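You operate a simulated robot arm through the tools that you are given. There is no shell and no other tool. Be economical: measure what you need, move in short steps, check, and stop when the job is done.

You run a simulated two-armed robot. Do the job below in one go: nothing can be reset, and whatever is moved stays where it is left.

## Task
Put the 10 MICRON filter cartridge in the steel cupboard.
Fine: on the shelf with the glove box; slide the glove box back first to make room; shut both cupboard doors.

The check looks at the end state, three seconds after you hand in, the way a careful person would. Anything else that was tipped, shoved, dropped, spilled or broken makes it a failure.

## Robot
Two 7-joint arms with two-finger parallel grippers on one trunk, on a base that drives. Base frame: it is fixed to the floor where the robot stands at the start and does not move with it; the origin is under the middle of the robot, x ahead of it, y to its left, z up. Readings come in mm, degrees, newtons and seconds.
The left shoulder is at the start at [50, 168, 1171], the right one opposite. With the tool pointing down near the work surface each hand reaches from about 100 to 640 mm from the robot's upright axis, wherever it stands, measured 20 degrees to its own side. Places, roughly: filter cartridge [-1750, 0, 750]; left steel cupboard door [-100, 400, 900]; right steel cupboard door [400, -300, 900]; second steel cupboard shelf [500, 300, 900]. Payload 1.57 kg a hand.
Tool frame (each hand has its own): the origin (TCP) lies between the finger pads and is the grasp point; the fingertips stand 30 mm ahead of it; z points along the fingers, y is the line along which they close. The gripper opens to 80 mm. The fingers are 17 mm wide and 12 mm thick; the gripper's body (40 by 82 mm) begins 80 mm behind the TCP.
Orientation is told as [roll, pitch, yaw] about the base's x, y, z axes, in that order, counted from this pose: with the fingers straight down and closing along the base's y, the tool's x points along the base's -x, its y along +y and its z along -z.

## Interface
- The arms move only by the tool step_arm. It takes "left_series", "right_series" or both (then of equal length, played together; a hand with none holds still); each is a list of rows, each a list of 2 entries, a list of its own where there are three numbers: the shift along the base's x, y, z in units of 200 mm (1.0 is 200 mm), then the turn, a rotation vector about the base's x, y, z in units of 45 degrees (1.0 is 45 degrees). In form: [[[x, y, z], [ax, ay, az]], ...]. A call has 1 to 8 rows; each row is the pose to reach, as a shift and turn from the pose commanded when the call began. "left_fingers" and "right_fingers" are, for a hand that has rows, the gripper command, from -1 (shut) to 1 (fully open), values between in proportion, set as the call begins (left out, the last holds). A call with a number of a shift or a turn outside -1 to 1 is refused whole. Rows are played at 5 a second. More than 50 mm and 8.6 degrees between two rows, or a gripper value outside its range, and nothing of the call is played. A pose out of reach is approached as far as the arm can. The call stops where the force on the tool passes 40 N (or 10 N more than at its start, if that is more) or the arm is blocked; 0.2 s more then pass. The fingers move at their own pace (about 45 mm/s each) and stop on an object; they squeeze with about 24 N. The grip force told is the motor's: it shows also when the fingers shut on nothing. Time passes only in rows, and 0.2 s behind the last, so rows that repeat a pose let the fingers close. The reply holds the time, the measured pose of the TCP, the force on the tool along the base axes, the opening and the grip force, in the units named above and with some noise, with the torque about the TCP (base axes, N m) and any sound that the robot's microphone picked up.
- Cameras (640 x 400 px; columns grow to the right, rows downward): "scene" is now at [98.9, 44.9, 1355.4]; the picture's right is [0.63, -0.78, 0.00], its down [-0.63, -0.51, -0.59] and it looks along [0.46, 0.37, -0.81] (base axes); focal length 214 px, centre (320, 200). "left" rides on the left gripper at [72, 7, -122] in its tool frame; the picture's right is [-0.09, 1.00, 0.00], its down [-0.84, -0.08, -0.54] and it looks along [-0.54, -0.05, 0.84] (tool axes); focal length 238 px, centre (320, 200). "right" rides on the right gripper at [72, -7, -122] in its tool frame; the picture's right is [0.09, 1.00, 0.00], its down [-0.84, 0.08, -0.54] and it looks along [-0.54, 0.05, 0.84] (tool axes); focal length 238 px, centre (320, 200). There is no depth. A picture from a camera that has moved, and an enlarged one, comes with that camera's place and axes in the base frame and with its lens.
- get_image(camera): a new picture of that camera. The clock stands still meanwhile.
- move_column(by): slides the trunk up (or, below 0, down) by that many mm; the arms and the scene camera ride with it, the base frame stays. It gives what a move gives, with no picture.
- drive_base(legs): drives the robot by 1 to 6 legs, each [ahead, left, turn to the left] in mm, mm and degrees, along the robot's own axes; the way and the turn of a leg run together, so that a leg with both is an arc; at most 1500 mm and 180 degrees a leg. The arms and the cameras ride along, it lands a little off, and it stops where it bumps. It gives what a move gives.
- head_to(pan, tilt): turns the head with the scene camera to pan (to the left, within 80 degrees either way) and tilt (down, from -29 to 69), counted from straight ahead of the robot. It gives what a move gives.
- enlarge(camera, box): a new picture of the part [left, top, right, bottom] of that camera's present view, enlarged. The clock stands still meanwhile.
- hand_in(): hands the job in; it is judged then, once.

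Go step by step. Nothing tells you exact positions but the pictures and the camera data: compare them with the known pose of the tool, close in by small moves and look again before you grip or let go. The budget is 120 turns and 92 pictures, counting those below and the enlarged ones. Unless the task says otherwise, let go and move clear before handing in, and close with one line.

The tools are called after "Request:" as a command line: name --argument value ..., lists and objects as JSON in quotes. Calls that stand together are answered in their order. step_arm: Moves the arms, as the interface text tells. Its arguments: {"type":"object","properties":{"left_series":{"type":"array"},"left_fingers":{"type":"number"},"right_series":{"type":"array"},"right_fingers":{"type":"number"}},"required":[]} The other tools are called the same way: move_column (by) slides the trunk up or down; drive_base (legs) drives the base; head_to (pan, tilt) turns the head that bears the scene camera; get_image (camera) takes a picture; enlarge (camera, box) takes an enlarged picture of a part of a camera's view; hand_in () hands the job in.

At the start:

```text
time: 0.0
left_tcp_pos: [286.4, 167.3, 777.3]
left_orientation: [-4.5, -47.4, -8.4]
left_wrist_force: [0.6, -0.2, 1.1]
left_wrist_torque: [0.03, 0.03, -0.02]
left_width: 79.9
left_finger_force: 0.0
right_tcp_pos: [344.8, -46.9, 1370.2]
right_orientation: [0.1, -0.1, -0.1]
right_wrist_force: [0.1, 0.6, -0.1]
right_wrist_torque: [-0.01, -0.05, 0.02]
right_width: 80.1
right_finger_force: 0.1
trunk travel left (down, up): [-340.0, 103.0]
robot x, y, heading: [0.2, 3.4, -0.1]
head pan, tilt: [38.9, 54.2]
```

scene: 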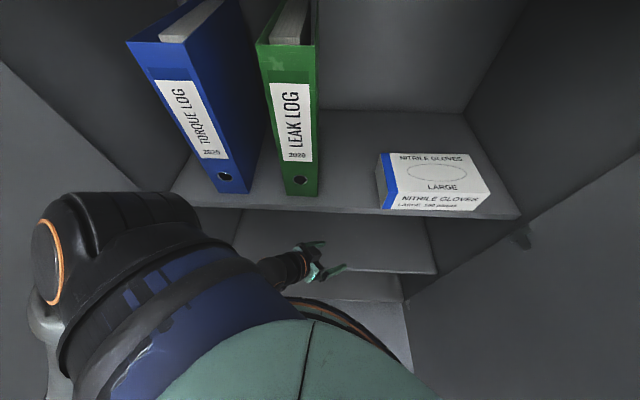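
right: 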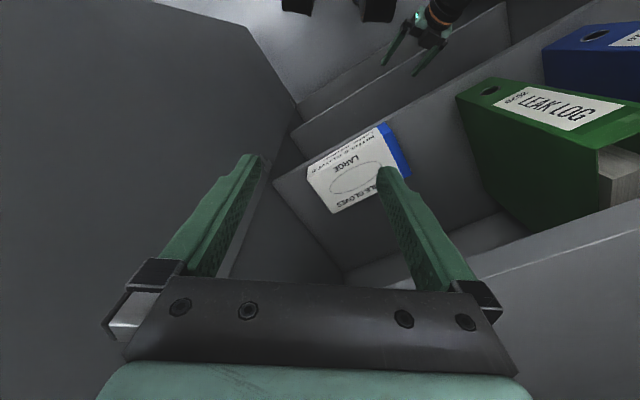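
left: 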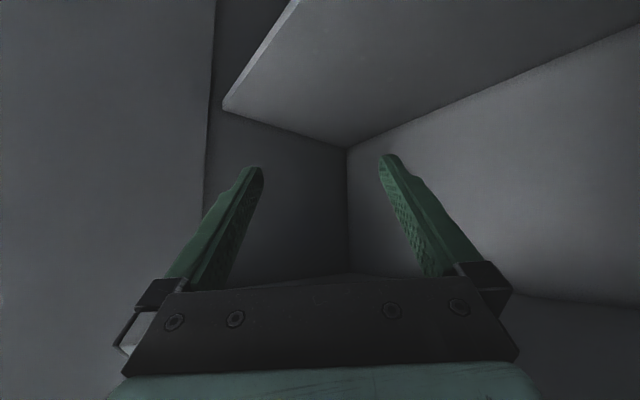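

The cupboard stands ahead and to the left, with both doors open. The glove box is on the right part of the shelf, and the left hand hangs low inside the cupboard. I'll look around before moving anything.

Request:
head_to --pan 38.9 --tilt 15

Request:
get_image --camera "scene"

Request:
head_to --pan -40 --tilt 40

Request:
get_image --camera "scene"

Request:
head_to --pan 80 --tilt 45

Request:
get_image --camera "scene"

```text
time: 1.1
left_tcp_pos: [286.2, 168.3, 777.4]
left_orientation: [-4.5, -47.6, -8.5]
left_wrist_force: [0.4, 0.2, -0.6]
left_wrist_torque: [-0.03, 0.0, 0.02]
left_width: 80.3
left_finger_force: 0.2
right_tcp_pos: [345.5, -47.2, 1369.8]
right_orientation: [0.1, -0.2, -0.1]
right_wrist_force: [0.1, -0.2, 0.5]
right_wrist_torque: [0.0, 0.01, -0.03]
right_width: 80.1
right_finger_force: 0.0
trunk travel left (down, up): [-340.0, 103.0]
robot x, y, heading: [2.3, 0.1, -0.1]
head pan, tilt: [38.9, 15.0]
```

```text
88 pictures are left
camera scene: at [114.8, 57.7, 1414.5], right [0.63, -0.78, 0.0], down [-0.2, -0.16, -0.97], along [0.75, 0.61, -0.26], focal length 214 px, centre (320, 200)
```

scene: 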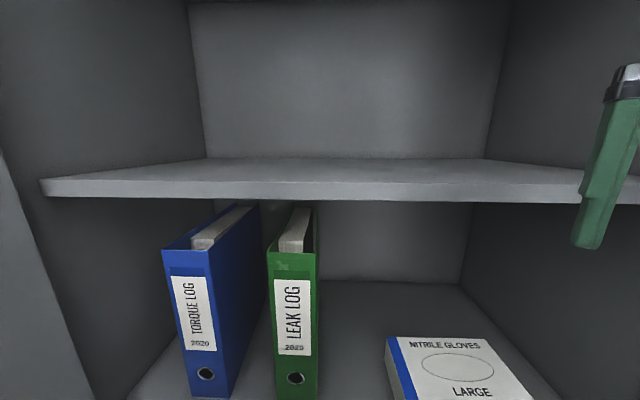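

```text
time: 2.6
left_tcp_pos: [286.3, 167.9, 777.0]
left_orientation: [-4.5, -47.5, -8.3]
left_wrist_force: [0.2, -0.1, 0.7]
left_wrist_torque: [0.03, 0.0, 0.02]
left_width: 79.9
left_finger_force: 0.0
right_tcp_pos: [344.6, -45.9, 1370.4]
right_orientation: [0.1, 0.0, -0.1]
right_wrist_force: [0.1, 0.5, 0.3]
right_wrist_torque: [-0.02, 0.02, 0.0]
right_width: 80.1
right_finger_force: 0.1
trunk travel left (down, up): [-340.0, 103.0]
robot x, y, heading: [-4.7, -6.0, 0.2]
head pan, tilt: [-40.0, 40.0]
```

```text
87 pictures are left
camera scene: at [107.3, -55.6, 1375.0], right [-0.64, -0.77, 0.0], down [-0.49, 0.41, -0.77], along [0.59, -0.49, -0.64], focal length 214 px, centre (320, 200)
```

scene: 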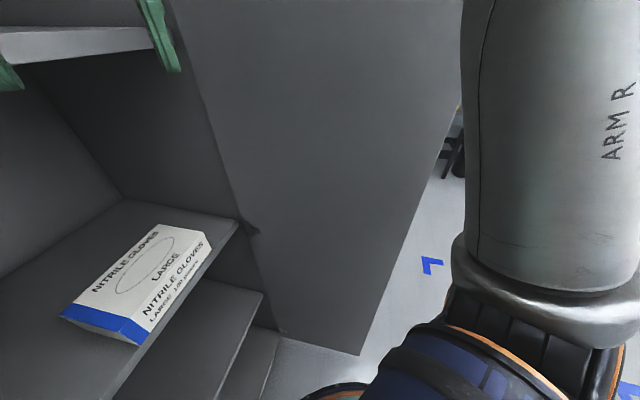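

```text
time: 4.6
left_tcp_pos: [286.3, 169.0, 777.2]
left_orientation: [-4.5, -47.5, -8.3]
left_wrist_force: [0.3, -0.5, 0.3]
left_wrist_torque: [-0.04, 0.04, 0.01]
left_width: 79.9
left_finger_force: 0.1
right_tcp_pos: [344.6, -48.1, 1370.9]
right_orientation: [0.2, -0.1, -0.1]
right_wrist_force: [0.5, -0.7, -0.2]
right_wrist_torque: [0.01, 0.04, -0.01]
right_width: 80.0
right_finger_force: 0.1
trunk travel left (down, up): [-340.0, 103.0]
robot x, y, heading: [0.5, 1.2, 0.1]
head pan, tilt: [80.0, 45.0]
```

```text
86 pictures are left
camera scene: at [56.3, 79.1, 1367.8], right [0.98, -0.17, 0.0], down [-0.12, -0.7, -0.71], along [0.12, 0.7, -0.71], focal length 214 px, centre (320, 200)
```

scene: 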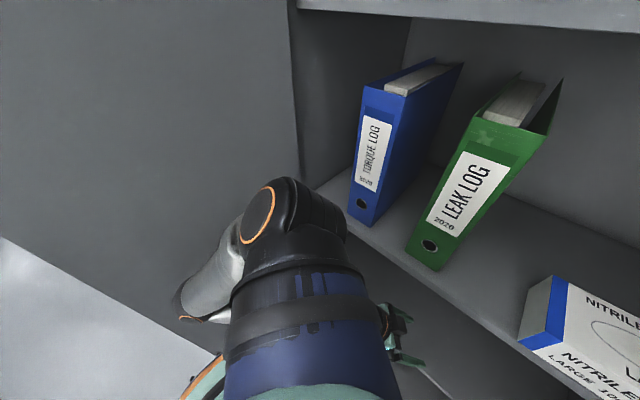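

The shelf top is at about z 925 and its front edge runs at about -56° yaw, so "into the cupboard" is about 34° yaw. The glove box lies at the front edge, near [484, 17]. I'll tilt the right hand forward 45° with 34° yaw and lower it to a point in front of the box.

Request:
step_arm --right_series '[[[0, 0, -0.1], [0.037, -0.121, 0.09]], [[0, 0, -0.25], [0.074, -0.243, 0.179]], [[0, 0, -0.4], [0.111, -0.364, 0.269]], [[0, 0, -0.55], [0.149, -0.486, 0.359]], [[0, 0, -0.7], [0.186, -0.607, 0.448]], [[0, 0, -0.85], [0.223, -0.728, 0.538]], [[0, 0, -0.95], [0.26, -0.85, 0.627]], [[0, 0, -1.0], [0.297, -0.971, 0.717]]]' --right_fingers 1

Request:
head_to --pan 0 --tilt 45

Request:
get_image --camera "scene"

Request:
get_image --camera "right"

```text
time: 6.4
left_tcp_pos: [286.8, 168.4, 777.2]
left_orientation: [-4.6, -47.3, -8.4]
left_wrist_force: [-0.3, -0.2, -0.2]
left_wrist_torque: [0.03, 0.01, -0.01]
left_width: 80.0
left_finger_force: 0.1
right_tcp_pos: [344.8, -46.6, 1169.3]
right_orientation: [0.1, -45.2, 34.1]
right_wrist_force: [0.0, 1.0, 0.1]
right_wrist_torque: [-0.01, -0.02, 0.02]
right_width: 79.8
right_finger_force: 0.1
trunk travel left (down, up): [-340.0, 103.0]
robot x, y, heading: [-0.7, -4.0, -0.1]
head pan, tilt: [80.0, 45.0]
```

```text
time: 7.9
left_tcp_pos: [286.1, 168.2, 777.3]
left_orientation: [-4.5, -47.4, -8.4]
left_wrist_force: [-0.4, 0.2, 0.2]
left_wrist_torque: [-0.01, -0.03, 0.01]
left_width: 79.9
left_finger_force: 0.0
right_tcp_pos: [343.3, -46.5, 1169.6]
right_orientation: [0.2, -45.1, 33.8]
right_wrist_force: [-0.8, -0.8, 0.0]
right_wrist_torque: [-0.02, 0.01, 0.02]
right_width: 79.8
right_finger_force: 0.1
trunk travel left (down, up): [-340.0, 103.0]
robot x, y, heading: [0.7, -0.5, -0.1]
head pan, tilt: [0.0, 45.0]
```

```text
85 pictures are left
camera scene: at [123.4, -1.0, 1367.8], right [0.0, -1.0, 0.0], down [-0.71, 0.0, -0.71], along [0.71, 0.0, -0.71], focal length 214 px, centre (320, 200)
```

scene: 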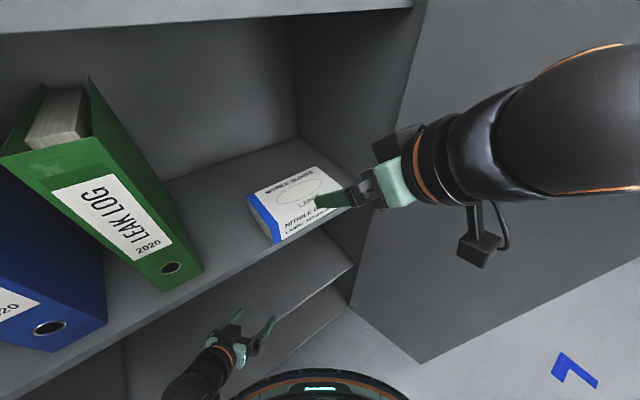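

```text
84 pictures are left
camera right: at [235.4, -129.2, 1206.1], right [-0.61, 0.79, -0.06], down [0.13, 0.18, 0.98], along [0.78, 0.59, -0.21], focal length 238 px, centre (320, 200)
```

right: 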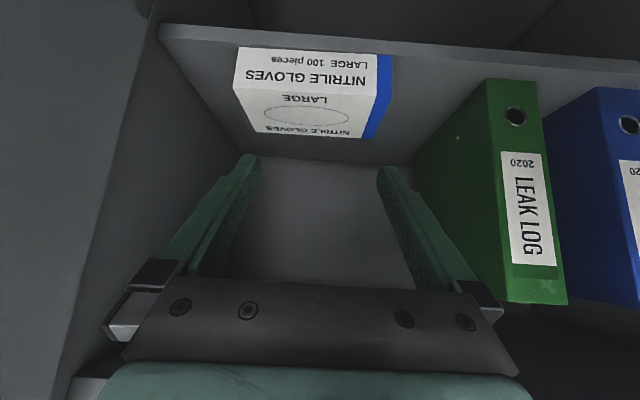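

The glove box measures roughly 205 × 117 × 72 mm and its front sits at the shelf edge. I'll lower the open fingers to just in front of the middle of its front face.

Request:
step_arm --right_series '[[[0.05, 0.02, -0.2], [0, 0, 0]], [[0.1, 0.04, -0.4], [0, 0, 0]], [[0.2, 0.08, -0.6], [0, 0, 0.01]], [[0.3, 0.12, -0.8], [0, 0, 0.02]], [[0.4, 0.16, -0.95], [0, 0, 0.03]], [[0.42, 0.165, -0.97], [0, 0, 0.03]]]'

Request:
get_image --camera "scene"

Request:
get_image --camera "right"

```text
time: 9.3
left_tcp_pos: [286.0, 167.9, 777.1]
left_orientation: [-4.6, -47.4, -8.4]
left_wrist_force: [-0.8, 0.5, -0.9]
left_wrist_torque: [0.0, -0.01, 0.0]
left_width: 79.7
left_finger_force: 0.1
right_tcp_pos: [427.6, -13.3, 976.2]
right_orientation: [0.1, -45.2, 35.4]
right_wrist_force: [-0.4, 1.4, -0.6]
right_wrist_torque: [0.0, 0.02, 0.0]
right_width: 79.8
right_finger_force: 0.0
trunk travel left (down, up): [-340.0, 103.0]
robot x, y, heading: [-3.8, 2.5, 0.0]
head pan, tilt: [0.0, 45.0]
```

```text
83 pictures are left
camera scene: at [123.4, -1.0, 1367.8], right [0.0, -1.0, 0.0], down [-0.71, 0.0, -0.71], along [0.71, 0.0, -0.71], focal length 214 px, centre (320, 200)
```

scene: 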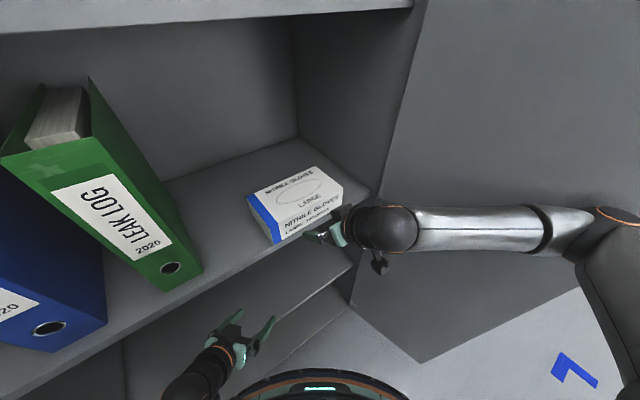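

```text
82 pictures are left
camera right: at [320.9, -99.0, 1013.6], right [-0.63, 0.77, -0.06], down [0.12, 0.18, 0.98], along [0.77, 0.61, -0.21], focal length 238 px, centre (320, 200)
```

right: 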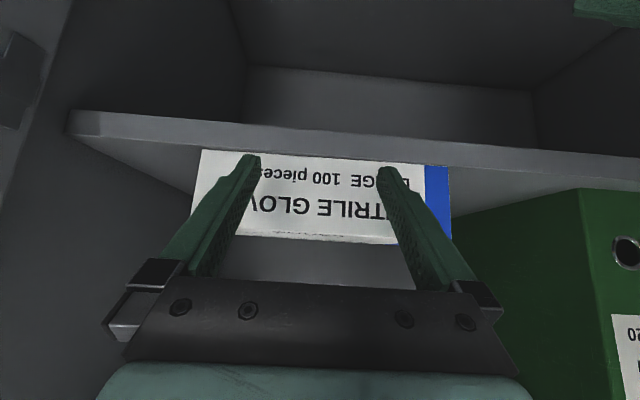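

The fingers are level with the front face, about 40 mm short of it and near its middle. I'll push inward along the cupboard's depth.

Request:
step_arm --right_series '[[[0.082, 0.057, 0], [0, 0, 0]], [[0.164, 0.115, 0], [0, 0, 0]], [[0.246, 0.172, 0], [0, 0, 0]], [[0.328, 0.23, 0], [0, 0, 0]], [[0.41, 0.287, 0], [0, 0, 0]], [[0.492, 0.344, 0], [0, 0, 0]], [[0.573, 0.402, 0], [0, 0, 0]], [[0.655, 0.459, 0], [0, 0, 0]]]'

Request:
get_image --camera "scene"

```text
time: 11.1
left_tcp_pos: [285.2, 167.5, 776.4]
left_orientation: [-4.5, -47.5, -8.4]
left_wrist_force: [-0.1, -0.5, 0.0]
left_wrist_torque: [0.03, 0.0, 0.02]
left_width: 79.9
left_finger_force: 0.1
right_tcp_pos: [560.9, 77.9, 976.5]
right_orientation: [0.1, -45.1, 35.4]
right_wrist_force: [0.5, -0.6, -0.6]
right_wrist_torque: [0.01, 0.02, -0.01]
right_width: 80.0
right_finger_force: 0.0
trunk travel left (down, up): [-340.0, 103.0]
robot x, y, heading: [-1.3, 3.6, 0.1]
head pan, tilt: [0.0, 45.0]
```

```text
81 pictures are left
camera scene: at [123.4, -0.8, 1367.8], right [0.0, -1.0, 0.0], down [-0.71, 0.0, -0.71], along [0.71, 0.0, -0.71], focal length 214 px, centre (320, 200)
```

scene: 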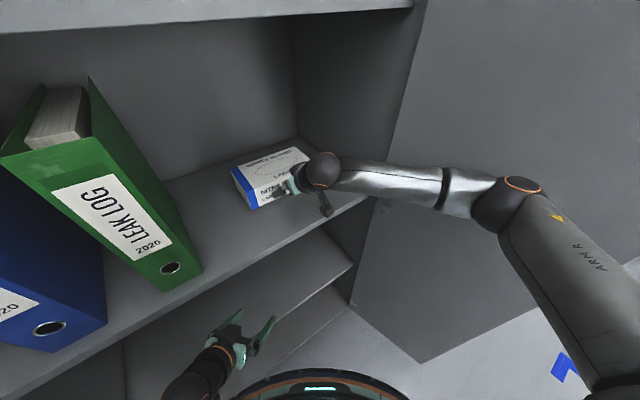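

The box slides straight. I'll push it about 75 mm further, then retract the hand along the same line.

Request:
step_arm --right_series '[[[0.082, 0.057, 0], [0, 0, 0]], [[0.164, 0.115, 0], [0, 0, 0]], [[0.246, 0.172, 0], [0, 0, 0]], [[0.307, 0.215, 0], [0, 0, 0]]]'

Request:
step_arm --right_series '[[[-0.12, -0.085, 0], [0, 0, 0]], [[-0.28, -0.2, 0], [0, 0, 0]], [[-0.46, -0.32, 0], [0, 0, 0]], [[-0.63, -0.44, 0], [0, 0, 0]], [[-0.8, -0.56, 0], [0, 0, 0]], [[-0.98, -0.69, 0], [0, 0, 0]]]'

Request:
get_image --camera "scene"

Request:
get_image --camera "right"

```text
time: 12.1
left_tcp_pos: [286.0, 169.5, 778.0]
left_orientation: [-4.5, -47.5, -8.4]
left_wrist_force: [0.4, 0.1, 0.6]
left_wrist_torque: [0.0, -0.02, -0.02]
left_width: 79.9
left_finger_force: 0.1
right_tcp_pos: [621.7, 119.8, 976.0]
right_orientation: [0.1, -45.1, 35.4]
right_wrist_force: [0.0, 0.7, -1.2]
right_wrist_torque: [0.01, 0.0, -0.01]
right_width: 80.1
right_finger_force: 0.1
trunk travel left (down, up): [-340.0, 103.0]
robot x, y, heading: [3.8, -1.9, 0.2]
head pan, tilt: [0.0, 45.0]
```

```text
time: 13.5
left_tcp_pos: [285.3, 166.6, 778.2]
left_orientation: [-4.5, -47.5, -8.4]
left_wrist_force: [-1.1, 0.0, 0.4]
left_wrist_torque: [0.0, 0.0, -0.02]
left_width: 79.9
left_finger_force: 0.0
right_tcp_pos: [423.8, -19.9, 978.9]
right_orientation: [0.2, -45.3, 35.4]
right_wrist_force: [-0.4, 0.2, -0.6]
right_wrist_torque: [-0.01, 0.03, 0.0]
right_width: 80.1
right_finger_force: 0.1
trunk travel left (down, up): [-340.0, 103.0]
robot x, y, heading: [-4.1, -0.8, -0.1]
head pan, tilt: [0.0, 45.0]
```

```text
80 pictures are left
camera scene: at [123.1, -1.4, 1367.8], right [0.0, -1.0, 0.0], down [-0.71, 0.0, -0.71], along [0.71, 0.0, -0.71], focal length 214 px, centre (320, 200)
```

scene: 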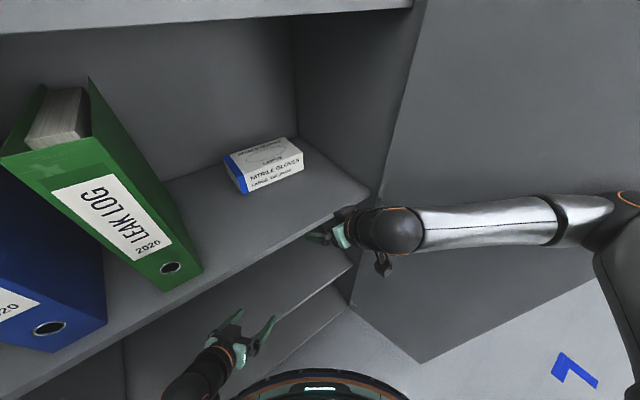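

```text
79 pictures are left
camera right: at [317.1, -104.8, 1014.1], right [-0.63, 0.77, -0.06], down [0.12, 0.18, 0.98], along [0.77, 0.61, -0.21], focal length 238 px, centre (320, 200)
```

right: 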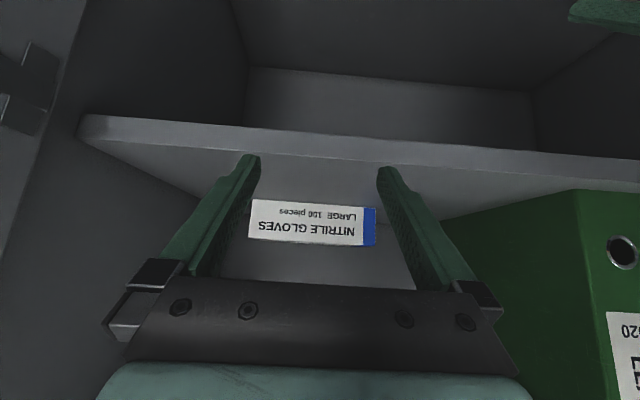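

The glove box now sits about 195 mm back. Before backing out I need to see the arms' clearance to the doors and what is behind the robot.

Request:
head_to --pan -65 --tilt 35

Request:
get_image --camera "scene"

Request:
head_to --pan 80 --tilt 25

Request:
get_image --camera "scene"

```text
time: 14.9
left_tcp_pos: [286.3, 168.0, 776.6]
left_orientation: [-4.5, -47.5, -8.5]
left_wrist_force: [-0.3, -0.1, 0.5]
left_wrist_torque: [0.0, -0.03, 0.01]
left_width: 80.0
left_finger_force: 0.1
right_tcp_pos: [425.0, -18.3, 976.7]
right_orientation: [0.2, -45.2, 35.3]
right_wrist_force: [0.5, -0.8, -0.1]
right_wrist_torque: [-0.01, -0.04, 0.0]
right_width: 80.1
right_finger_force: 0.1
trunk travel left (down, up): [-340.0, 103.0]
robot x, y, heading: [-1.2, 0.2, -0.0]
head pan, tilt: [-65.0, 35.0]
```

```text
78 pictures are left
camera scene: at [79.4, -80.8, 1382.6], right [-0.91, -0.42, 0.0], down [-0.24, 0.52, -0.82], along [0.35, -0.74, -0.57], focal length 214 px, centre (320, 200)
```

scene: 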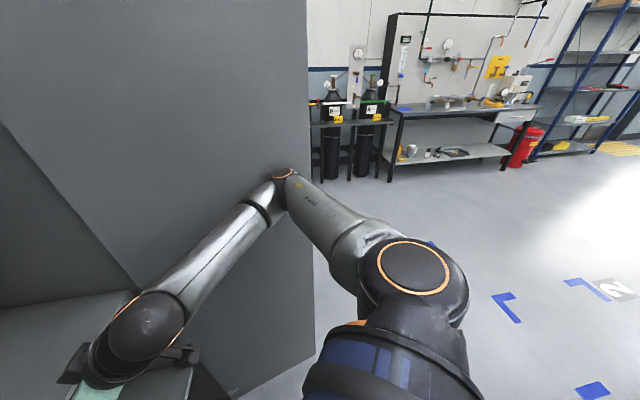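

```text
time: 17.2
left_tcp_pos: [286.1, 168.3, 777.1]
left_orientation: [-4.5, -47.4, -8.4]
left_wrist_force: [0.3, 0.2, -0.8]
left_wrist_torque: [0.0, 0.01, -0.03]
left_width: 80.2
left_finger_force: 0.0
right_tcp_pos: [424.6, -18.8, 978.0]
right_orientation: [0.2, -45.2, 35.4]
right_wrist_force: [0.2, 0.0, 0.0]
right_wrist_torque: [-0.03, 0.01, 0.0]
right_width: 80.0
right_finger_force: 0.1
trunk travel left (down, up): [-340.0, 103.0]
robot x, y, heading: [-0.1, 0.2, -0.0]
head pan, tilt: [80.0, 25.0]
```

```text
77 pictures are left
camera scene: at [58.1, 89.7, 1398.3], right [0.98, -0.17, 0.0], down [-0.07, -0.42, -0.91], along [0.16, 0.89, -0.42], focal length 214 px, centre (320, 200)
```

scene: 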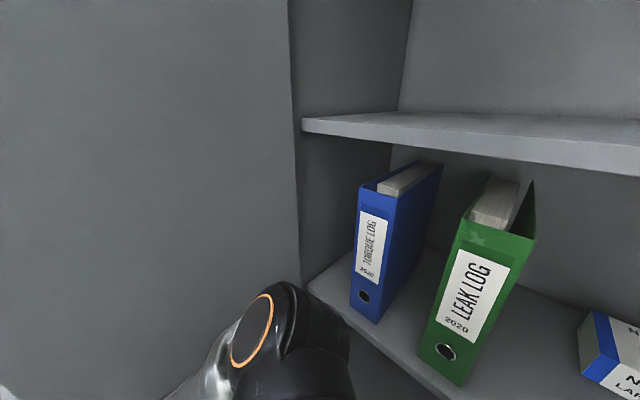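

The right elbow is close to the right door's free edge, so I'll tuck the right arm back to its starting shape before driving. Then I'll look backward to the right.

Request:
step_arm --right_series '[[[-0.05, -0.02, 0.2], [0, 0, 0]], [[-0.1, -0.04, 0.4], [0, 0, 0]], [[-0.2, -0.08, 0.6], [0, 0, -0.01]], [[-0.3, -0.12, 0.8], [0, 0, -0.02]], [[-0.4, -0.14, 0.96], [0, 0, -0.03]]]'

Request:
step_arm --right_series '[[[0, 0, 0.1], [-0.037, 0.121, -0.09]], [[0, 0, 0.25], [-0.074, 0.243, -0.179]], [[0, 0, 0.4], [-0.111, 0.364, -0.269]], [[0, 0, 0.55], [-0.149, 0.486, -0.359]], [[0, 0, 0.7], [-0.186, 0.607, -0.448]], [[0, 0, 0.85], [-0.223, 0.728, -0.538]], [[0, 0, 0.95], [-0.26, 0.85, -0.627]], [[0, 0, 1.0], [-0.297, 0.971, -0.717]]]'

Request:
head_to --pan -80 --tilt 35

Request:
get_image --camera "scene"

```text
time: 18.4
left_tcp_pos: [286.8, 168.6, 777.7]
left_orientation: [-4.5, -47.6, -8.3]
left_wrist_force: [0.2, 0.1, -0.4]
left_wrist_torque: [0.03, 0.01, 0.0]
left_width: 80.1
left_finger_force: 0.1
right_tcp_pos: [342.4, -43.6, 1171.1]
right_orientation: [0.1, -45.0, 33.9]
right_wrist_force: [-0.2, 0.4, 0.3]
right_wrist_torque: [0.0, 0.03, 0.01]
right_width: 80.0
right_finger_force: 0.0
trunk travel left (down, up): [-340.0, 103.0]
robot x, y, heading: [-2.9, -0.4, -0.1]
head pan, tilt: [80.0, 25.0]
```

```text
time: 20.2
left_tcp_pos: [284.9, 167.3, 777.1]
left_orientation: [-4.5, -47.4, -8.3]
left_wrist_force: [-0.1, 0.3, -1.1]
left_wrist_torque: [-0.02, 0.0, -0.03]
left_width: 80.2
left_finger_force: 0.0
right_tcp_pos: [343.4, -45.2, 1368.3]
right_orientation: [0.1, -0.3, 0.0]
right_wrist_force: [0.6, 0.1, -0.8]
right_wrist_torque: [0.01, -0.01, 0.01]
right_width: 79.9
right_finger_force: 0.0
trunk travel left (down, up): [-340.0, 103.0]
robot x, y, heading: [0.4, -1.8, -0.1]
head pan, tilt: [80.0, 25.0]
```

```text
time: 22.6
left_tcp_pos: [287.0, 168.4, 777.2]
left_orientation: [-4.5, -47.4, -8.3]
left_wrist_force: [1.0, 0.6, -0.1]
left_wrist_torque: [-0.02, -0.01, 0.01]
left_width: 79.9
left_finger_force: 0.1
right_tcp_pos: [345.6, -47.5, 1367.2]
right_orientation: [0.1, -0.2, 0.0]
right_wrist_force: [-1.3, 0.9, 0.4]
right_wrist_torque: [-0.02, -0.01, -0.02]
right_width: 79.8
right_finger_force: 0.0
trunk travel left (down, up): [-340.0, 103.0]
robot x, y, heading: [2.8, -3.3, -0.1]
head pan, tilt: [-80.0, 35.0]
```

```text
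76 pictures are left
camera scene: at [57.4, -87.7, 1382.6], right [-0.98, -0.17, 0.0], down [-0.1, 0.56, -0.82], along [0.14, -0.81, -0.57], focal length 214 px, centre (320, 200)
```

scene: 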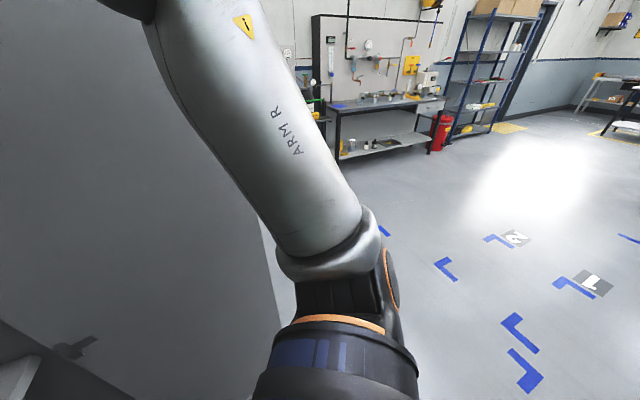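

The floor behind to the right is free. I'll back straight out, parallel to the doors.

Request:
drive_base --legs '[[-290, -203, 0], [-250, -175, 0]]'

Request:
head_to --pan -80 --tilt 15

Request:
get_image --camera "scene"

Request:
head_to --pan 35 --tilt 25

Request:
get_image --camera "scene"

```text
time: 26.8
left_tcp_pos: [-247.6, -209.5, 777.7]
left_orientation: [-4.4, -47.5, -8.1]
left_wrist_force: [-0.2, -0.1, -0.2]
left_wrist_torque: [-0.01, 0.02, 0.0]
left_width: 80.0
left_finger_force: 0.0
right_tcp_pos: [-186.2, -422.8, 1367.8]
right_orientation: [0.2, -0.1, 0.3]
right_wrist_force: [0.1, 0.2, 0.5]
right_wrist_torque: [0.0, 0.01, 0.0]
right_width: 80.2
right_finger_force: 0.0
trunk travel left (down, up): [-340.0, 103.0]
robot x, y, heading: [-531.6, -377.3, 0.6]
head pan, tilt: [-80.0, 35.0]
```

```text
time: 27.6
left_tcp_pos: [-246.3, -209.1, 777.3]
left_orientation: [-4.5, -47.6, -8.1]
left_wrist_force: [-0.7, 0.0, 0.0]
left_wrist_torque: [0.03, -0.01, -0.03]
left_width: 79.9
left_finger_force: 0.0
right_tcp_pos: [-185.1, -422.7, 1368.8]
right_orientation: [0.2, -0.1, 0.3]
right_wrist_force: [0.4, 0.4, 0.8]
right_wrist_torque: [0.06, 0.0, 0.01]
right_width: 79.9
right_finger_force: 0.0
trunk travel left (down, up): [-340.0, 103.0]
robot x, y, heading: [-530.7, -384.3, 0.5]
head pan, tilt: [-80.0, 15.0]
```

```text
75 pictures are left
camera scene: at [-472.4, -471.4, 1414.5], right [-0.98, -0.18, 0.0], down [-0.05, 0.26, -0.97], along [0.17, -0.95, -0.26], focal length 214 px, centre (320, 200)
```

scene: 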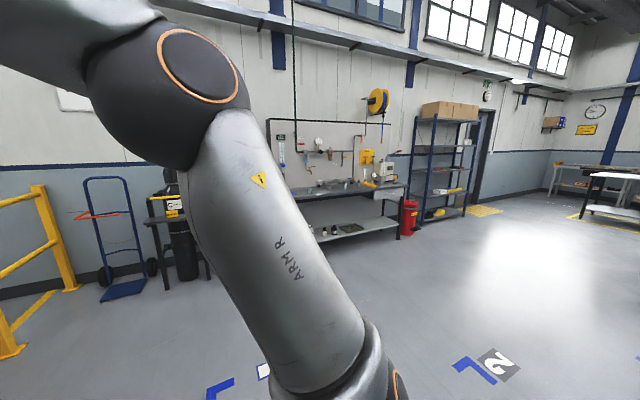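

```text
time: 29.6
left_tcp_pos: [-245.3, -209.4, 775.8]
left_orientation: [-4.5, -47.5, -8.0]
left_wrist_force: [-0.4, -0.3, 0.8]
left_wrist_torque: [-0.01, 0.0, -0.03]
left_width: 79.7
left_finger_force: 0.0
right_tcp_pos: [-185.8, -423.5, 1367.5]
right_orientation: [0.2, -0.1, 0.2]
right_wrist_force: [0.0, 1.3, 0.3]
right_wrist_torque: [-0.01, 0.0, 0.01]
right_width: 80.1
right_finger_force: 0.1
trunk travel left (down, up): [-340.0, 103.0]
robot x, y, heading: [-534.3, -375.2, 0.1]
head pan, tilt: [35.0, 25.0]
```

```text
74 pictures are left
camera scene: at [-414.2, -326.1, 1398.4], right [0.58, -0.82, 0.0], down [-0.34, -0.24, -0.91], along [0.74, 0.53, -0.42], focal length 214 px, centre (320, 200)
```

scene: 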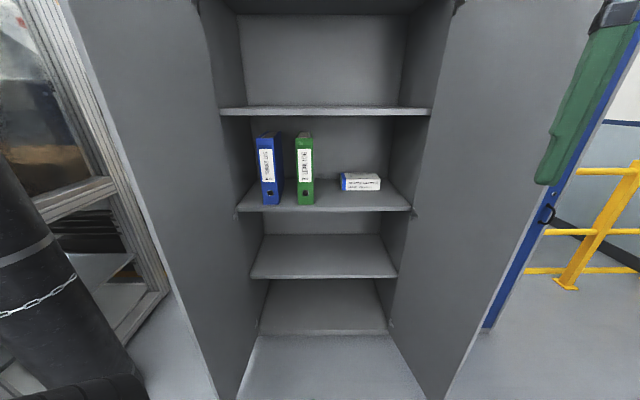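

The glove box has stayed put and both doors stand open at about 90°. Next I'll turn around to find the cartridge.

Request:
drive_base --legs '[[0, 0, -160]]'

Request:
head_to --pan 0 --tilt 20

Request:
get_image --camera "scene"

```text
time: 36.6
left_tcp_pos: [-751.8, -626.8, 776.8]
left_orientation: [-4.5, -47.4, -170.4]
left_wrist_force: [-1.0, 0.3, 1.0]
left_wrist_torque: [0.01, 0.0, -0.01]
left_width: 79.9
left_finger_force: 0.0
right_tcp_pos: [-874.1, -441.7, 1368.1]
right_orientation: [0.3, -0.1, -162.1]
right_wrist_force: [-0.4, 0.2, -0.2]
right_wrist_torque: [0.0, -0.01, 0.04]
right_width: 79.8
right_finger_force: 0.1
trunk travel left (down, up): [-340.0, 103.0]
robot x, y, heading: [-529.5, -377.3, -161.9]
head pan, tilt: [35.0, 25.0]
```

```text
time: 37.6
left_tcp_pos: [-752.5, -628.3, 777.5]
left_orientation: [-4.5, -47.5, -170.4]
left_wrist_force: [-0.6, -0.6, -0.7]
left_wrist_torque: [-0.03, 0.0, -0.02]
left_width: 80.1
left_finger_force: 0.0
right_tcp_pos: [-875.4, -441.8, 1368.1]
right_orientation: [0.2, -0.1, -162.0]
right_wrist_force: [0.4, -0.3, 0.0]
right_wrist_torque: [0.0, 0.02, 0.01]
right_width: 80.2
right_finger_force: 0.1
trunk travel left (down, up): [-340.0, 103.0]
robot x, y, heading: [-531.1, -379.5, -162.1]
head pan, tilt: [0.0, 20.0]
```

```text
73 pictures are left
camera scene: at [-655.9, -421.0, 1406.4], right [-0.31, 0.95, 0.0], down [0.33, 0.11, -0.94], along [-0.89, -0.29, -0.34], focal length 214 px, centre (320, 200)
```

scene: 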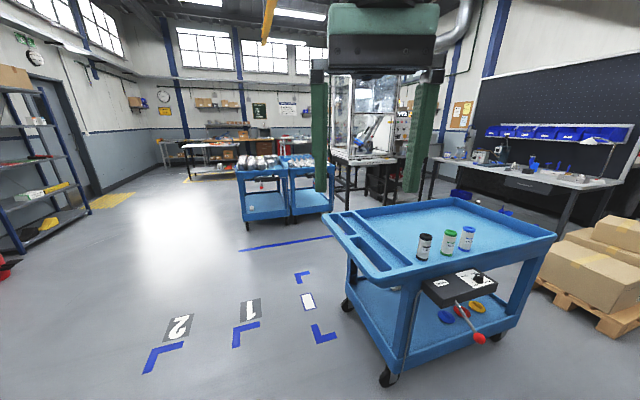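

Request:
enlarge --camera "scene" --box '[390, 190, 520, 350]'

```text
2.50 times, centred on (455, 270) of scene
camera zoom: at [-655.9, -421.0, 1406.4], right [-0.31, 0.95, 0.0], down [0.33, 0.11, -0.94], along [-0.89, -0.29, -0.34], focal length 536 px, centre (-18, 25)
```

zoom: 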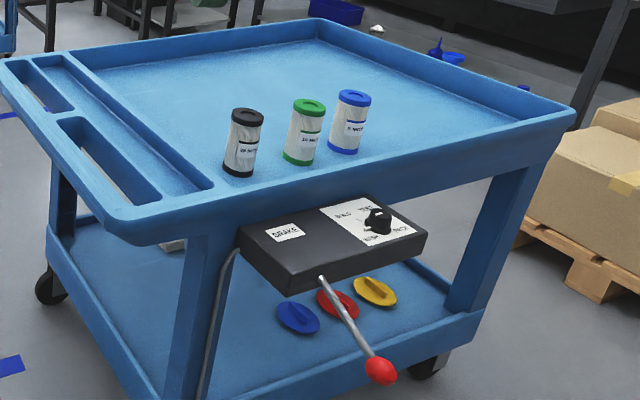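

Three cartridges with black, green and blue caps stand on a blue wheeled cart near its long edge. A brake box with a lever hangs below that edge. I'll look to the right to check the route to a spot squarely in front of them.

Request:
head_to --pan -75 --tilt 30

Request:
get_image --camera "scene"

```text
time: 39.1
left_tcp_pos: [-751.3, -626.9, 776.6]
left_orientation: [-4.5, -47.5, -170.4]
left_wrist_force: [0.7, 0.4, -0.2]
left_wrist_torque: [0.01, -0.02, -0.05]
left_width: 79.8
left_finger_force: 0.1
right_tcp_pos: [-874.0, -441.5, 1367.2]
right_orientation: [0.2, -0.1, -162.1]
right_wrist_force: [-0.8, 0.0, 0.3]
right_wrist_torque: [-0.01, 0.0, 0.04]
right_width: 80.0
right_finger_force: 0.1
trunk travel left (down, up): [-340.0, 103.0]
robot x, y, heading: [-532.4, -378.6, -162.2]
head pan, tilt: [-75.0, 30.0]
```

```text
71 pictures are left
camera scene: at [-616.7, -316.3, 1390.4], right [0.84, 0.55, 0.0], down [0.27, -0.42, -0.87], along [-0.47, 0.73, -0.5], focal length 214 px, centre (320, 200)
```

scene: 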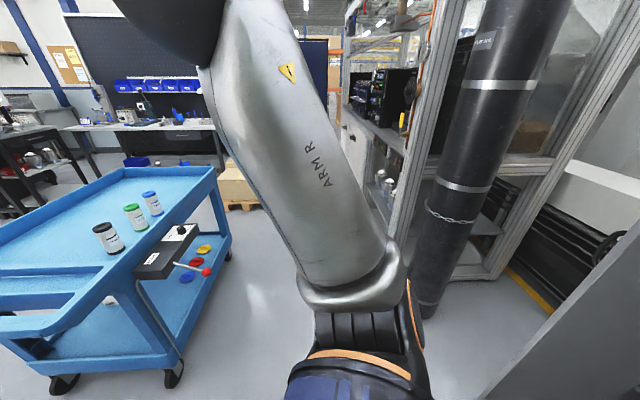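

The route between the cart and the gas cylinder is free. I'll drive alongside the cart, then turn to face it squarely.

Request:
drive_base --legs '[[293, -974, 0], [0, 0, 17]]'

Request:
head_to --pan 0 --tilt 40

Request:
get_image --camera "scene"

```text
time: 48.9
left_tcp_pos: [-1246.1, 142.0, 777.8]
left_orientation: [-4.5, -47.5, -151.6]
left_wrist_force: [-0.5, 0.7, -0.1]
left_wrist_torque: [0.0, 0.02, -0.03]
left_width: 80.0
left_finger_force: 0.1
right_tcp_pos: [-1422.9, 279.4, 1367.3]
right_orientation: [0.2, -0.1, -143.3]
right_wrist_force: [-0.9, -0.5, 0.2]
right_wrist_torque: [-0.01, 0.0, 0.02]
right_width: 80.0
right_finger_force: 0.0
trunk travel left (down, up): [-340.0, 103.0]
robot x, y, heading: [-1119.1, 449.7, -143.2]
head pan, tilt: [-75.0, 30.0]
```

```text
time: 50.4
left_tcp_pos: [-1246.8, 142.9, 776.6]
left_orientation: [-4.4, -47.5, -151.6]
left_wrist_force: [0.5, 0.6, 0.1]
left_wrist_torque: [0.01, 0.02, -0.02]
left_width: 80.1
left_finger_force: 0.0
right_tcp_pos: [-1423.9, 278.4, 1367.4]
right_orientation: [0.1, -0.1, -143.3]
right_wrist_force: [-0.3, 0.1, 1.1]
right_wrist_torque: [0.02, 0.03, 0.03]
right_width: 79.8
right_finger_force: 0.0
trunk travel left (down, up): [-340.0, 103.0]
robot x, y, heading: [-1117.8, 449.6, -143.3]
head pan, tilt: [0.0, 40.0]
```

```text
70 pictures are left
camera scene: at [-1216.3, 372.2, 1375.0], right [-0.6, 0.8, 0.0], down [0.51, 0.38, -0.77], along [-0.61, -0.46, -0.64], focal length 214 px, centre (320, 200)
```

scene: 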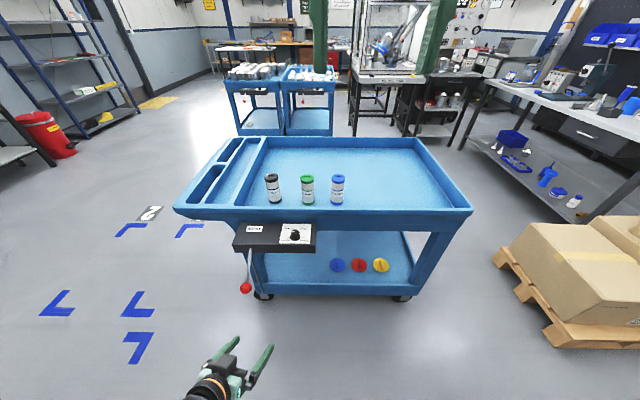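

Request:
enlarge --camera "scene" --box '[255, 165, 355, 215]'

Request:
enlarge --camera "scene" --box '[200, 200, 360, 300]'

```text
6.40 times, centred on (305, 190) of scene
camera zoom: at [-1216.3, 372.2, 1375.0], right [-0.6, 0.8, 0.0], down [0.51, 0.38, -0.77], along [-0.61, -0.46, -0.64], focal length 1373 px, centre (416, 264)
```

zoom: 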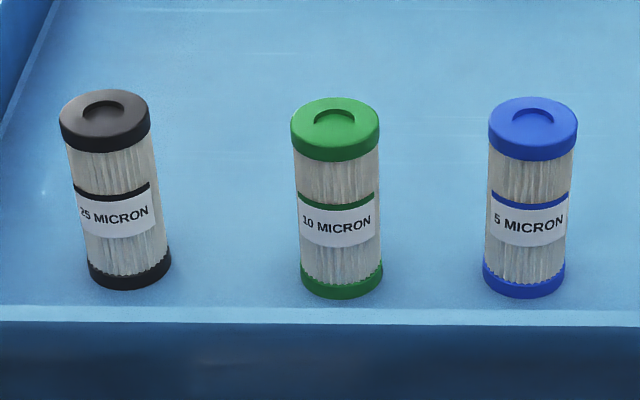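

```text
4.00 times, centred on (280, 250) of scene
camera zoom: at [-1216.3, 372.2, 1375.0], right [-0.6, 0.8, 0.0], down [0.51, 0.38, -0.77], along [-0.61, -0.46, -0.64], focal length 858 px, centre (480, 0)
```

zoom: 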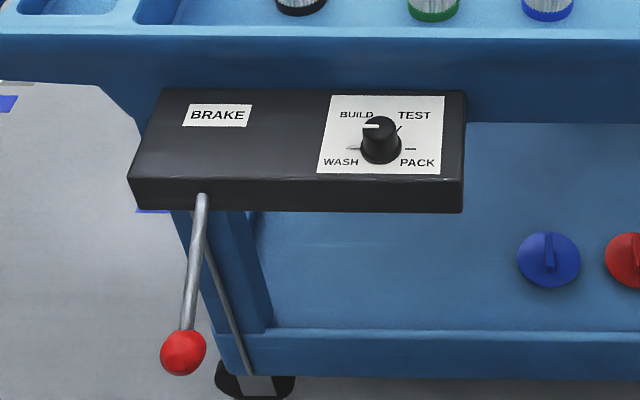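

The green-capped cartridge is 10 MICRON. It stands at about [-1746, -92] with its base at z 766, is about 55 mm across and 143 mm tall. I'll raise and level the left hand, then drive closer, keeping clear of the brake box and lever.

Request:
step_arm --left_series '[[[0, 0, 0.2], [-0.018, -0.013, 0.085]], [[0, 0, 0.4], [-0.035, -0.027, 0.17]], [[0, 0, 0.6], [-0.053, -0.04, 0.256]], [[0, 0, 0.8], [-0.053, -0.04, 0.256]], [[0, 0, 0.97], [-0.053, -0.04, 0.256]]]' --left_fingers 1

Request:
drive_base --legs '[[0, -90, 0], [150, 0, 0]]'

Request:
get_image --camera "scene"

Request:
get_image --camera "left"

```text
time: 51.1
left_tcp_pos: [-1208.2, 84.6, 827.1]
left_orientation: [11.6, -45.0, -148.7]
left_wrist_force: [-0.8, -0.2, 0.4]
left_wrist_torque: [0.01, -0.01, -0.04]
left_width: 80.0
left_finger_force: 0.1
left hand out of reach, approached as far as the arm can: row 2, 3
right_tcp_pos: [-1422.2, 278.7, 1366.9]
right_orientation: [0.1, -0.1, -143.3]
right_wrist_force: [0.3, -0.4, -0.5]
right_wrist_torque: [0.0, 0.04, 0.03]
right_width: 80.1
right_finger_force: 0.1
trunk travel left (down, up): [-340.0, 103.0]
robot x, y, heading: [-1119.4, 448.4, -143.2]
head pan, tilt: [0.0, 40.0]
stopped in row 3 (left hand): the arm was blocked; the commanded pose is now the measured one
```

```text
time: 53.5
left_tcp_pos: [-1381.1, 69.4, 825.0]
left_orientation: [11.6, -44.8, -148.8]
left_wrist_force: [0.1, -0.2, 0.6]
left_wrist_torque: [0.03, 0.01, -0.01]
left_width: 80.1
left_finger_force: 0.0
right_tcp_pos: [-1597.1, 263.0, 1366.4]
right_orientation: [0.2, -0.2, -143.3]
right_wrist_force: [-0.3, 1.3, 0.0]
right_wrist_torque: [0.01, 0.01, -0.02]
right_width: 80.0
right_finger_force: 0.1
trunk travel left (down, up): [-340.0, 103.0]
robot x, y, heading: [-1290.4, 428.8, -143.3]
head pan, tilt: [0.0, 40.0]
```

```text
67 pictures are left
camera scene: at [-1389.9, 355.8, 1374.9], right [-0.6, 0.8, 0.0], down [0.52, 0.39, -0.77], along [-0.61, -0.46, -0.64], focal length 214 px, centre (320, 200)
```

scene: 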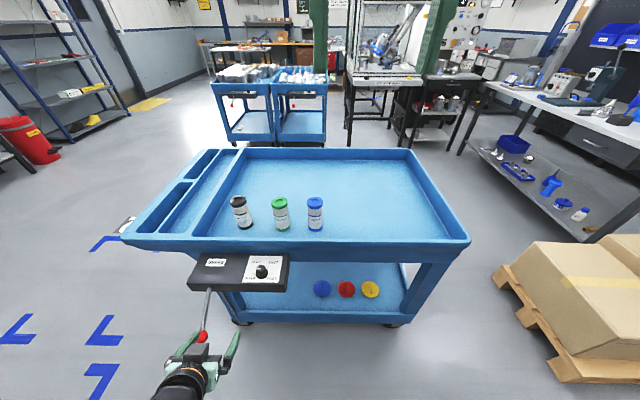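

```text
66 pictures are left
camera left: at [-1275.1, 156.6, 862.6], right [0.57, -0.79, 0.21], down [-0.29, 0.04, 0.96], along [-0.77, -0.61, -0.21], focal length 238 px, centre (320, 200)
```

left: 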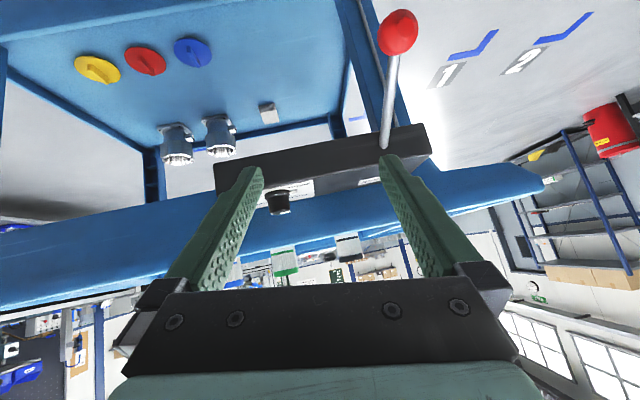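

The left arm jams when raised from that folded posture, but the right arm has already worked well with this tilted reach. I'll use the right hand for the grasp, so I'll shift the base left and a little forward and start orienting the right hand.

Request:
drive_base --legs '[[0, 100, 0], [70, 0, 0]]'

Request:
head_to --pan 0 --tilt 52

Request:
get_image --camera "scene"

```text
time: 55.7
left_tcp_pos: [-1376.4, -54.2, 826.5]
left_orientation: [11.7, -44.8, -148.8]
left_wrist_force: [0.0, 0.2, -0.2]
left_wrist_torque: [-0.01, 0.0, -0.01]
left_width: 80.0
left_finger_force: 0.1
right_tcp_pos: [-1592.1, 139.0, 1366.2]
right_orientation: [0.2, -0.1, -143.3]
right_wrist_force: [0.4, -0.7, 1.2]
right_wrist_torque: [-0.01, -0.01, 0.01]
right_width: 80.0
right_finger_force: 0.1
trunk travel left (down, up): [-340.0, 103.0]
robot x, y, heading: [-1287.2, 308.1, -142.9]
head pan, tilt: [0.0, 40.0]
```

```text
time: 56.4
left_tcp_pos: [-1376.2, -52.7, 826.7]
left_orientation: [11.7, -44.9, -148.8]
left_wrist_force: [0.1, -0.6, 0.8]
left_wrist_torque: [-0.01, -0.02, 0.02]
left_width: 80.0
left_finger_force: 0.0
right_tcp_pos: [-1592.3, 140.1, 1367.3]
right_orientation: [0.3, -0.1, -143.4]
right_wrist_force: [0.0, 0.0, -1.0]
right_wrist_torque: [0.0, 0.04, 0.03]
right_width: 80.2
right_finger_force: 0.0
trunk travel left (down, up): [-340.0, 103.0]
robot x, y, heading: [-1285.4, 308.4, -143.3]
head pan, tilt: [0.0, 52.0]
```

```text
65 pictures are left
camera scene: at [-1376.9, 239.5, 1358.2], right [-0.6, 0.8, 0.0], down [0.63, 0.47, -0.62], along [-0.49, -0.37, -0.79], focal length 214 px, centre (320, 200)
```

scene: 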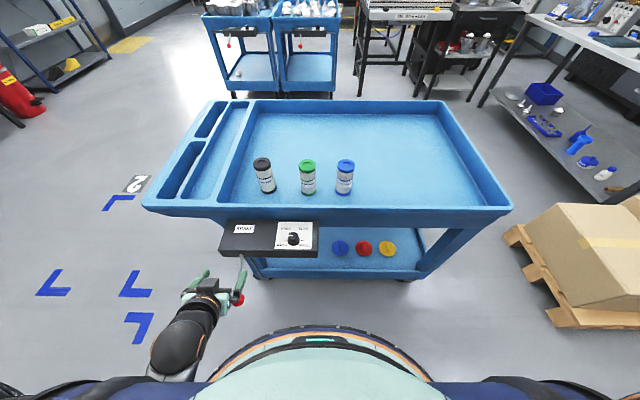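

The left hand is clear above the lever. The cartridge fixes again at [-1745, -91], about 607 mm ahead of the robot. I'll tilt and lower the right hand toward a pre-grasp behind and above it.

Request:
step_arm --right_series '[[[0, 0, -0.1], [-0.083, 0.093, 0.026]], [[0, 0, -0.25], [-0.167, 0.187, 0.053]], [[0, 0, -0.4], [-0.25, 0.28, 0.079]], [[0, 0, -0.55], [-0.333, 0.374, 0.105]], [[0, 0, -0.7], [-0.416, 0.467, 0.131]], [[0, 0, -0.85], [-0.5, 0.56, 0.158]], [[0, 0, -0.95], [-0.583, 0.654, 0.184]], [[0, 0, -1.0], [-0.666, 0.747, 0.21]]]' --right_fingers 1

Request:
step_arm --right_series '[[[-0.06, -0.1, -0.12], [0, 0, 0]], [[-0.12, -0.2, -0.25], [0, 0, 0]], [[-0.18, -0.3, -0.38], [0, 0, 0]], [[-0.24, -0.42, -0.52], [0, 0, 0]], [[-0.3, -0.53, -0.66], [0, 0, 0]], [[-0.36, -0.64, -0.8], [0, 0, 0]], [[-0.42, -0.75, -0.92], [0, 0, 0]], [[-0.475, -0.842, -1.0], [0, 0, 0]]]'

Request:
get_image --camera "scene"

Request:
get_image --camera "right"

```text
time: 58.2
left_tcp_pos: [-1376.9, -54.5, 827.4]
left_orientation: [11.7, -44.9, -148.8]
left_wrist_force: [0.5, -0.4, 0.1]
left_wrist_torque: [0.03, -0.03, -0.03]
left_width: 80.0
left_finger_force: 0.1
right_tcp_pos: [-1590.3, 138.6, 1167.0]
right_orientation: [0.3, -45.2, -133.5]
right_wrist_force: [-0.7, -0.8, 0.0]
right_wrist_torque: [0.02, 0.03, -0.01]
right_width: 80.0
right_finger_force: 0.0
trunk travel left (down, up): [-340.0, 103.0]
robot x, y, heading: [-1287.0, 308.0, -143.1]
head pan, tilt: [0.0, 52.0]
```

```text
time: 60.0
left_tcp_pos: [-1376.6, -53.7, 826.5]
left_orientation: [11.8, -44.9, -148.8]
left_wrist_force: [-0.3, 0.2, -0.2]
left_wrist_torque: [0.02, -0.01, 0.02]
left_width: 79.9
left_finger_force: 0.0
right_tcp_pos: [-1685.7, -31.5, 970.1]
right_orientation: [0.3, -45.1, -133.2]
right_wrist_force: [-1.2, 0.7, -0.4]
right_wrist_torque: [-0.03, -0.01, -0.02]
right_width: 80.0
right_finger_force: 0.1
trunk travel left (down, up): [-340.0, 103.0]
robot x, y, heading: [-1289.1, 309.0, -143.3]
head pan, tilt: [0.0, 52.0]
```

```text
64 pictures are left
camera scene: at [-1376.9, 239.4, 1358.2], right [-0.6, 0.8, 0.0], down [0.63, 0.47, -0.62], along [-0.49, -0.37, -0.79], focal length 214 px, centre (320, 200)
```

scene: 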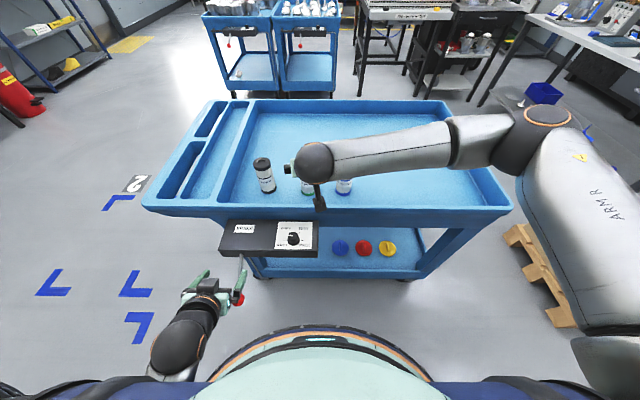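

```text
63 pictures are left
camera right: at [-1595.9, 73.2, 1006.8], right [0.77, -0.63, -0.06], down [-0.09, -0.2, 0.98], along [-0.63, -0.75, -0.21], focal length 238 px, centre (320, 200)
```

right: 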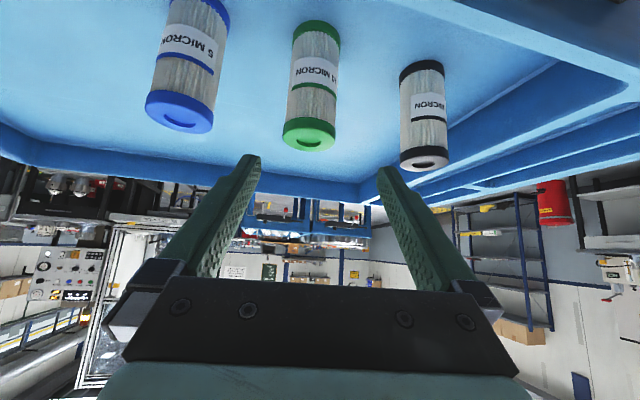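

The wrist camera agrees: green is at about [-1746, -86] with its top at about z 900. I'll line up with its axis and slide in along the tool direction with the fingers open.

Request:
step_arm --right_series '[[[-0.01, 0.037, -0.175], [0, 0, 0]], [[-0.087, -0.04, -0.28], [0, 0, 0]], [[-0.165, -0.12, -0.39], [0, 0, 0]], [[-0.165, -0.12, -0.39], [0, 0, 0]]]'

Request:
get_image --camera "right"

```text
time: 61.0
left_tcp_pos: [-1377.7, -53.6, 826.7]
left_orientation: [11.7, -45.0, -148.8]
left_wrist_force: [0.8, 0.6, 0.0]
left_wrist_torque: [0.0, 0.01, 0.01]
left_width: 79.9
left_finger_force: 0.2
right_tcp_pos: [-1719.6, -52.1, 889.3]
right_orientation: [0.3, -45.1, -133.4]
right_wrist_force: [-0.1, -0.1, -0.3]
right_wrist_torque: [0.01, 0.02, 0.02]
right_width: 80.0
right_finger_force: 0.1
trunk travel left (down, up): [-340.0, 103.0]
robot x, y, heading: [-1287.0, 311.1, -143.1]
head pan, tilt: [0.0, 52.0]
```

```text
62 pictures are left
camera right: at [-1630.0, 52.2, 927.2], right [0.77, -0.63, -0.06], down [-0.09, -0.2, 0.98], along [-0.63, -0.75, -0.21], focal length 238 px, centre (320, 200)
```

right: 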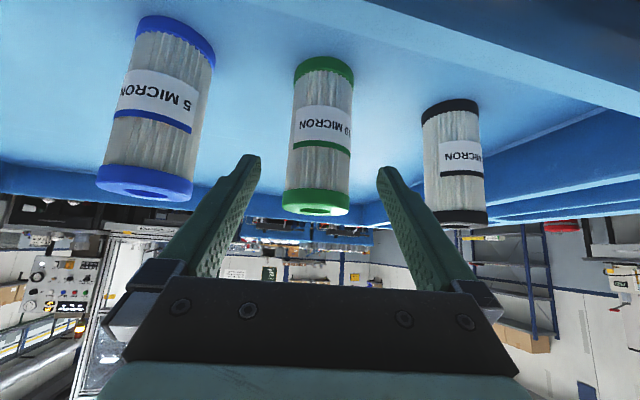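

The cartridge is centred between the fingers. I'll make the final advance, then close.

Request:
step_arm --right_series '[[[-0.05, -0.057, -0.065], [0, 0, 0]], [[-0.1, -0.113, -0.13], [0, 0, 0]], [[-0.147, -0.17, -0.196], [0, 0, 0]], [[-0.147, -0.17, -0.196], [0, 0, 0]]]'

Request:
get_image --camera "right"

```text
time: 62.0
left_tcp_pos: [-1376.4, -53.3, 826.9]
left_orientation: [11.7, -44.9, -148.9]
left_wrist_force: [0.7, -0.5, 0.1]
left_wrist_torque: [0.05, 0.03, 0.02]
left_width: 80.2
left_finger_force: 0.0
right_tcp_pos: [-1748.2, -85.0, 851.4]
right_orientation: [0.3, -45.1, -133.4]
right_wrist_force: [0.1, 0.2, 0.3]
right_wrist_torque: [-0.01, 0.0, -0.01]
right_width: 79.8
right_finger_force: 0.1
trunk travel left (down, up): [-340.0, 103.0]
robot x, y, heading: [-1284.6, 307.8, -143.0]
head pan, tilt: [0.0, 52.0]
```

```text
61 pictures are left
camera right: at [-1658.1, 19.1, 887.8], right [0.77, -0.63, -0.06], down [-0.09, -0.2, 0.98], along [-0.63, -0.75, -0.21], focal length 238 px, centre (320, 200)
```

right: 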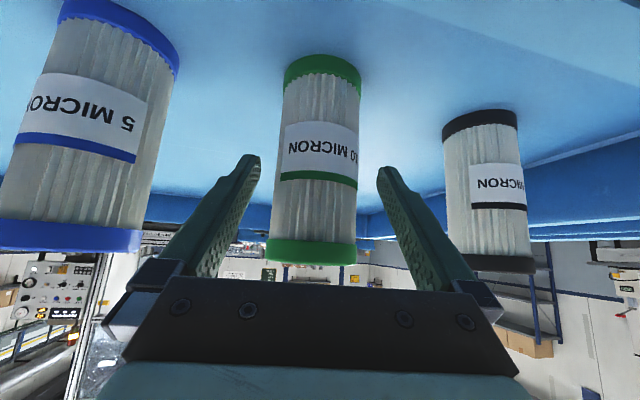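

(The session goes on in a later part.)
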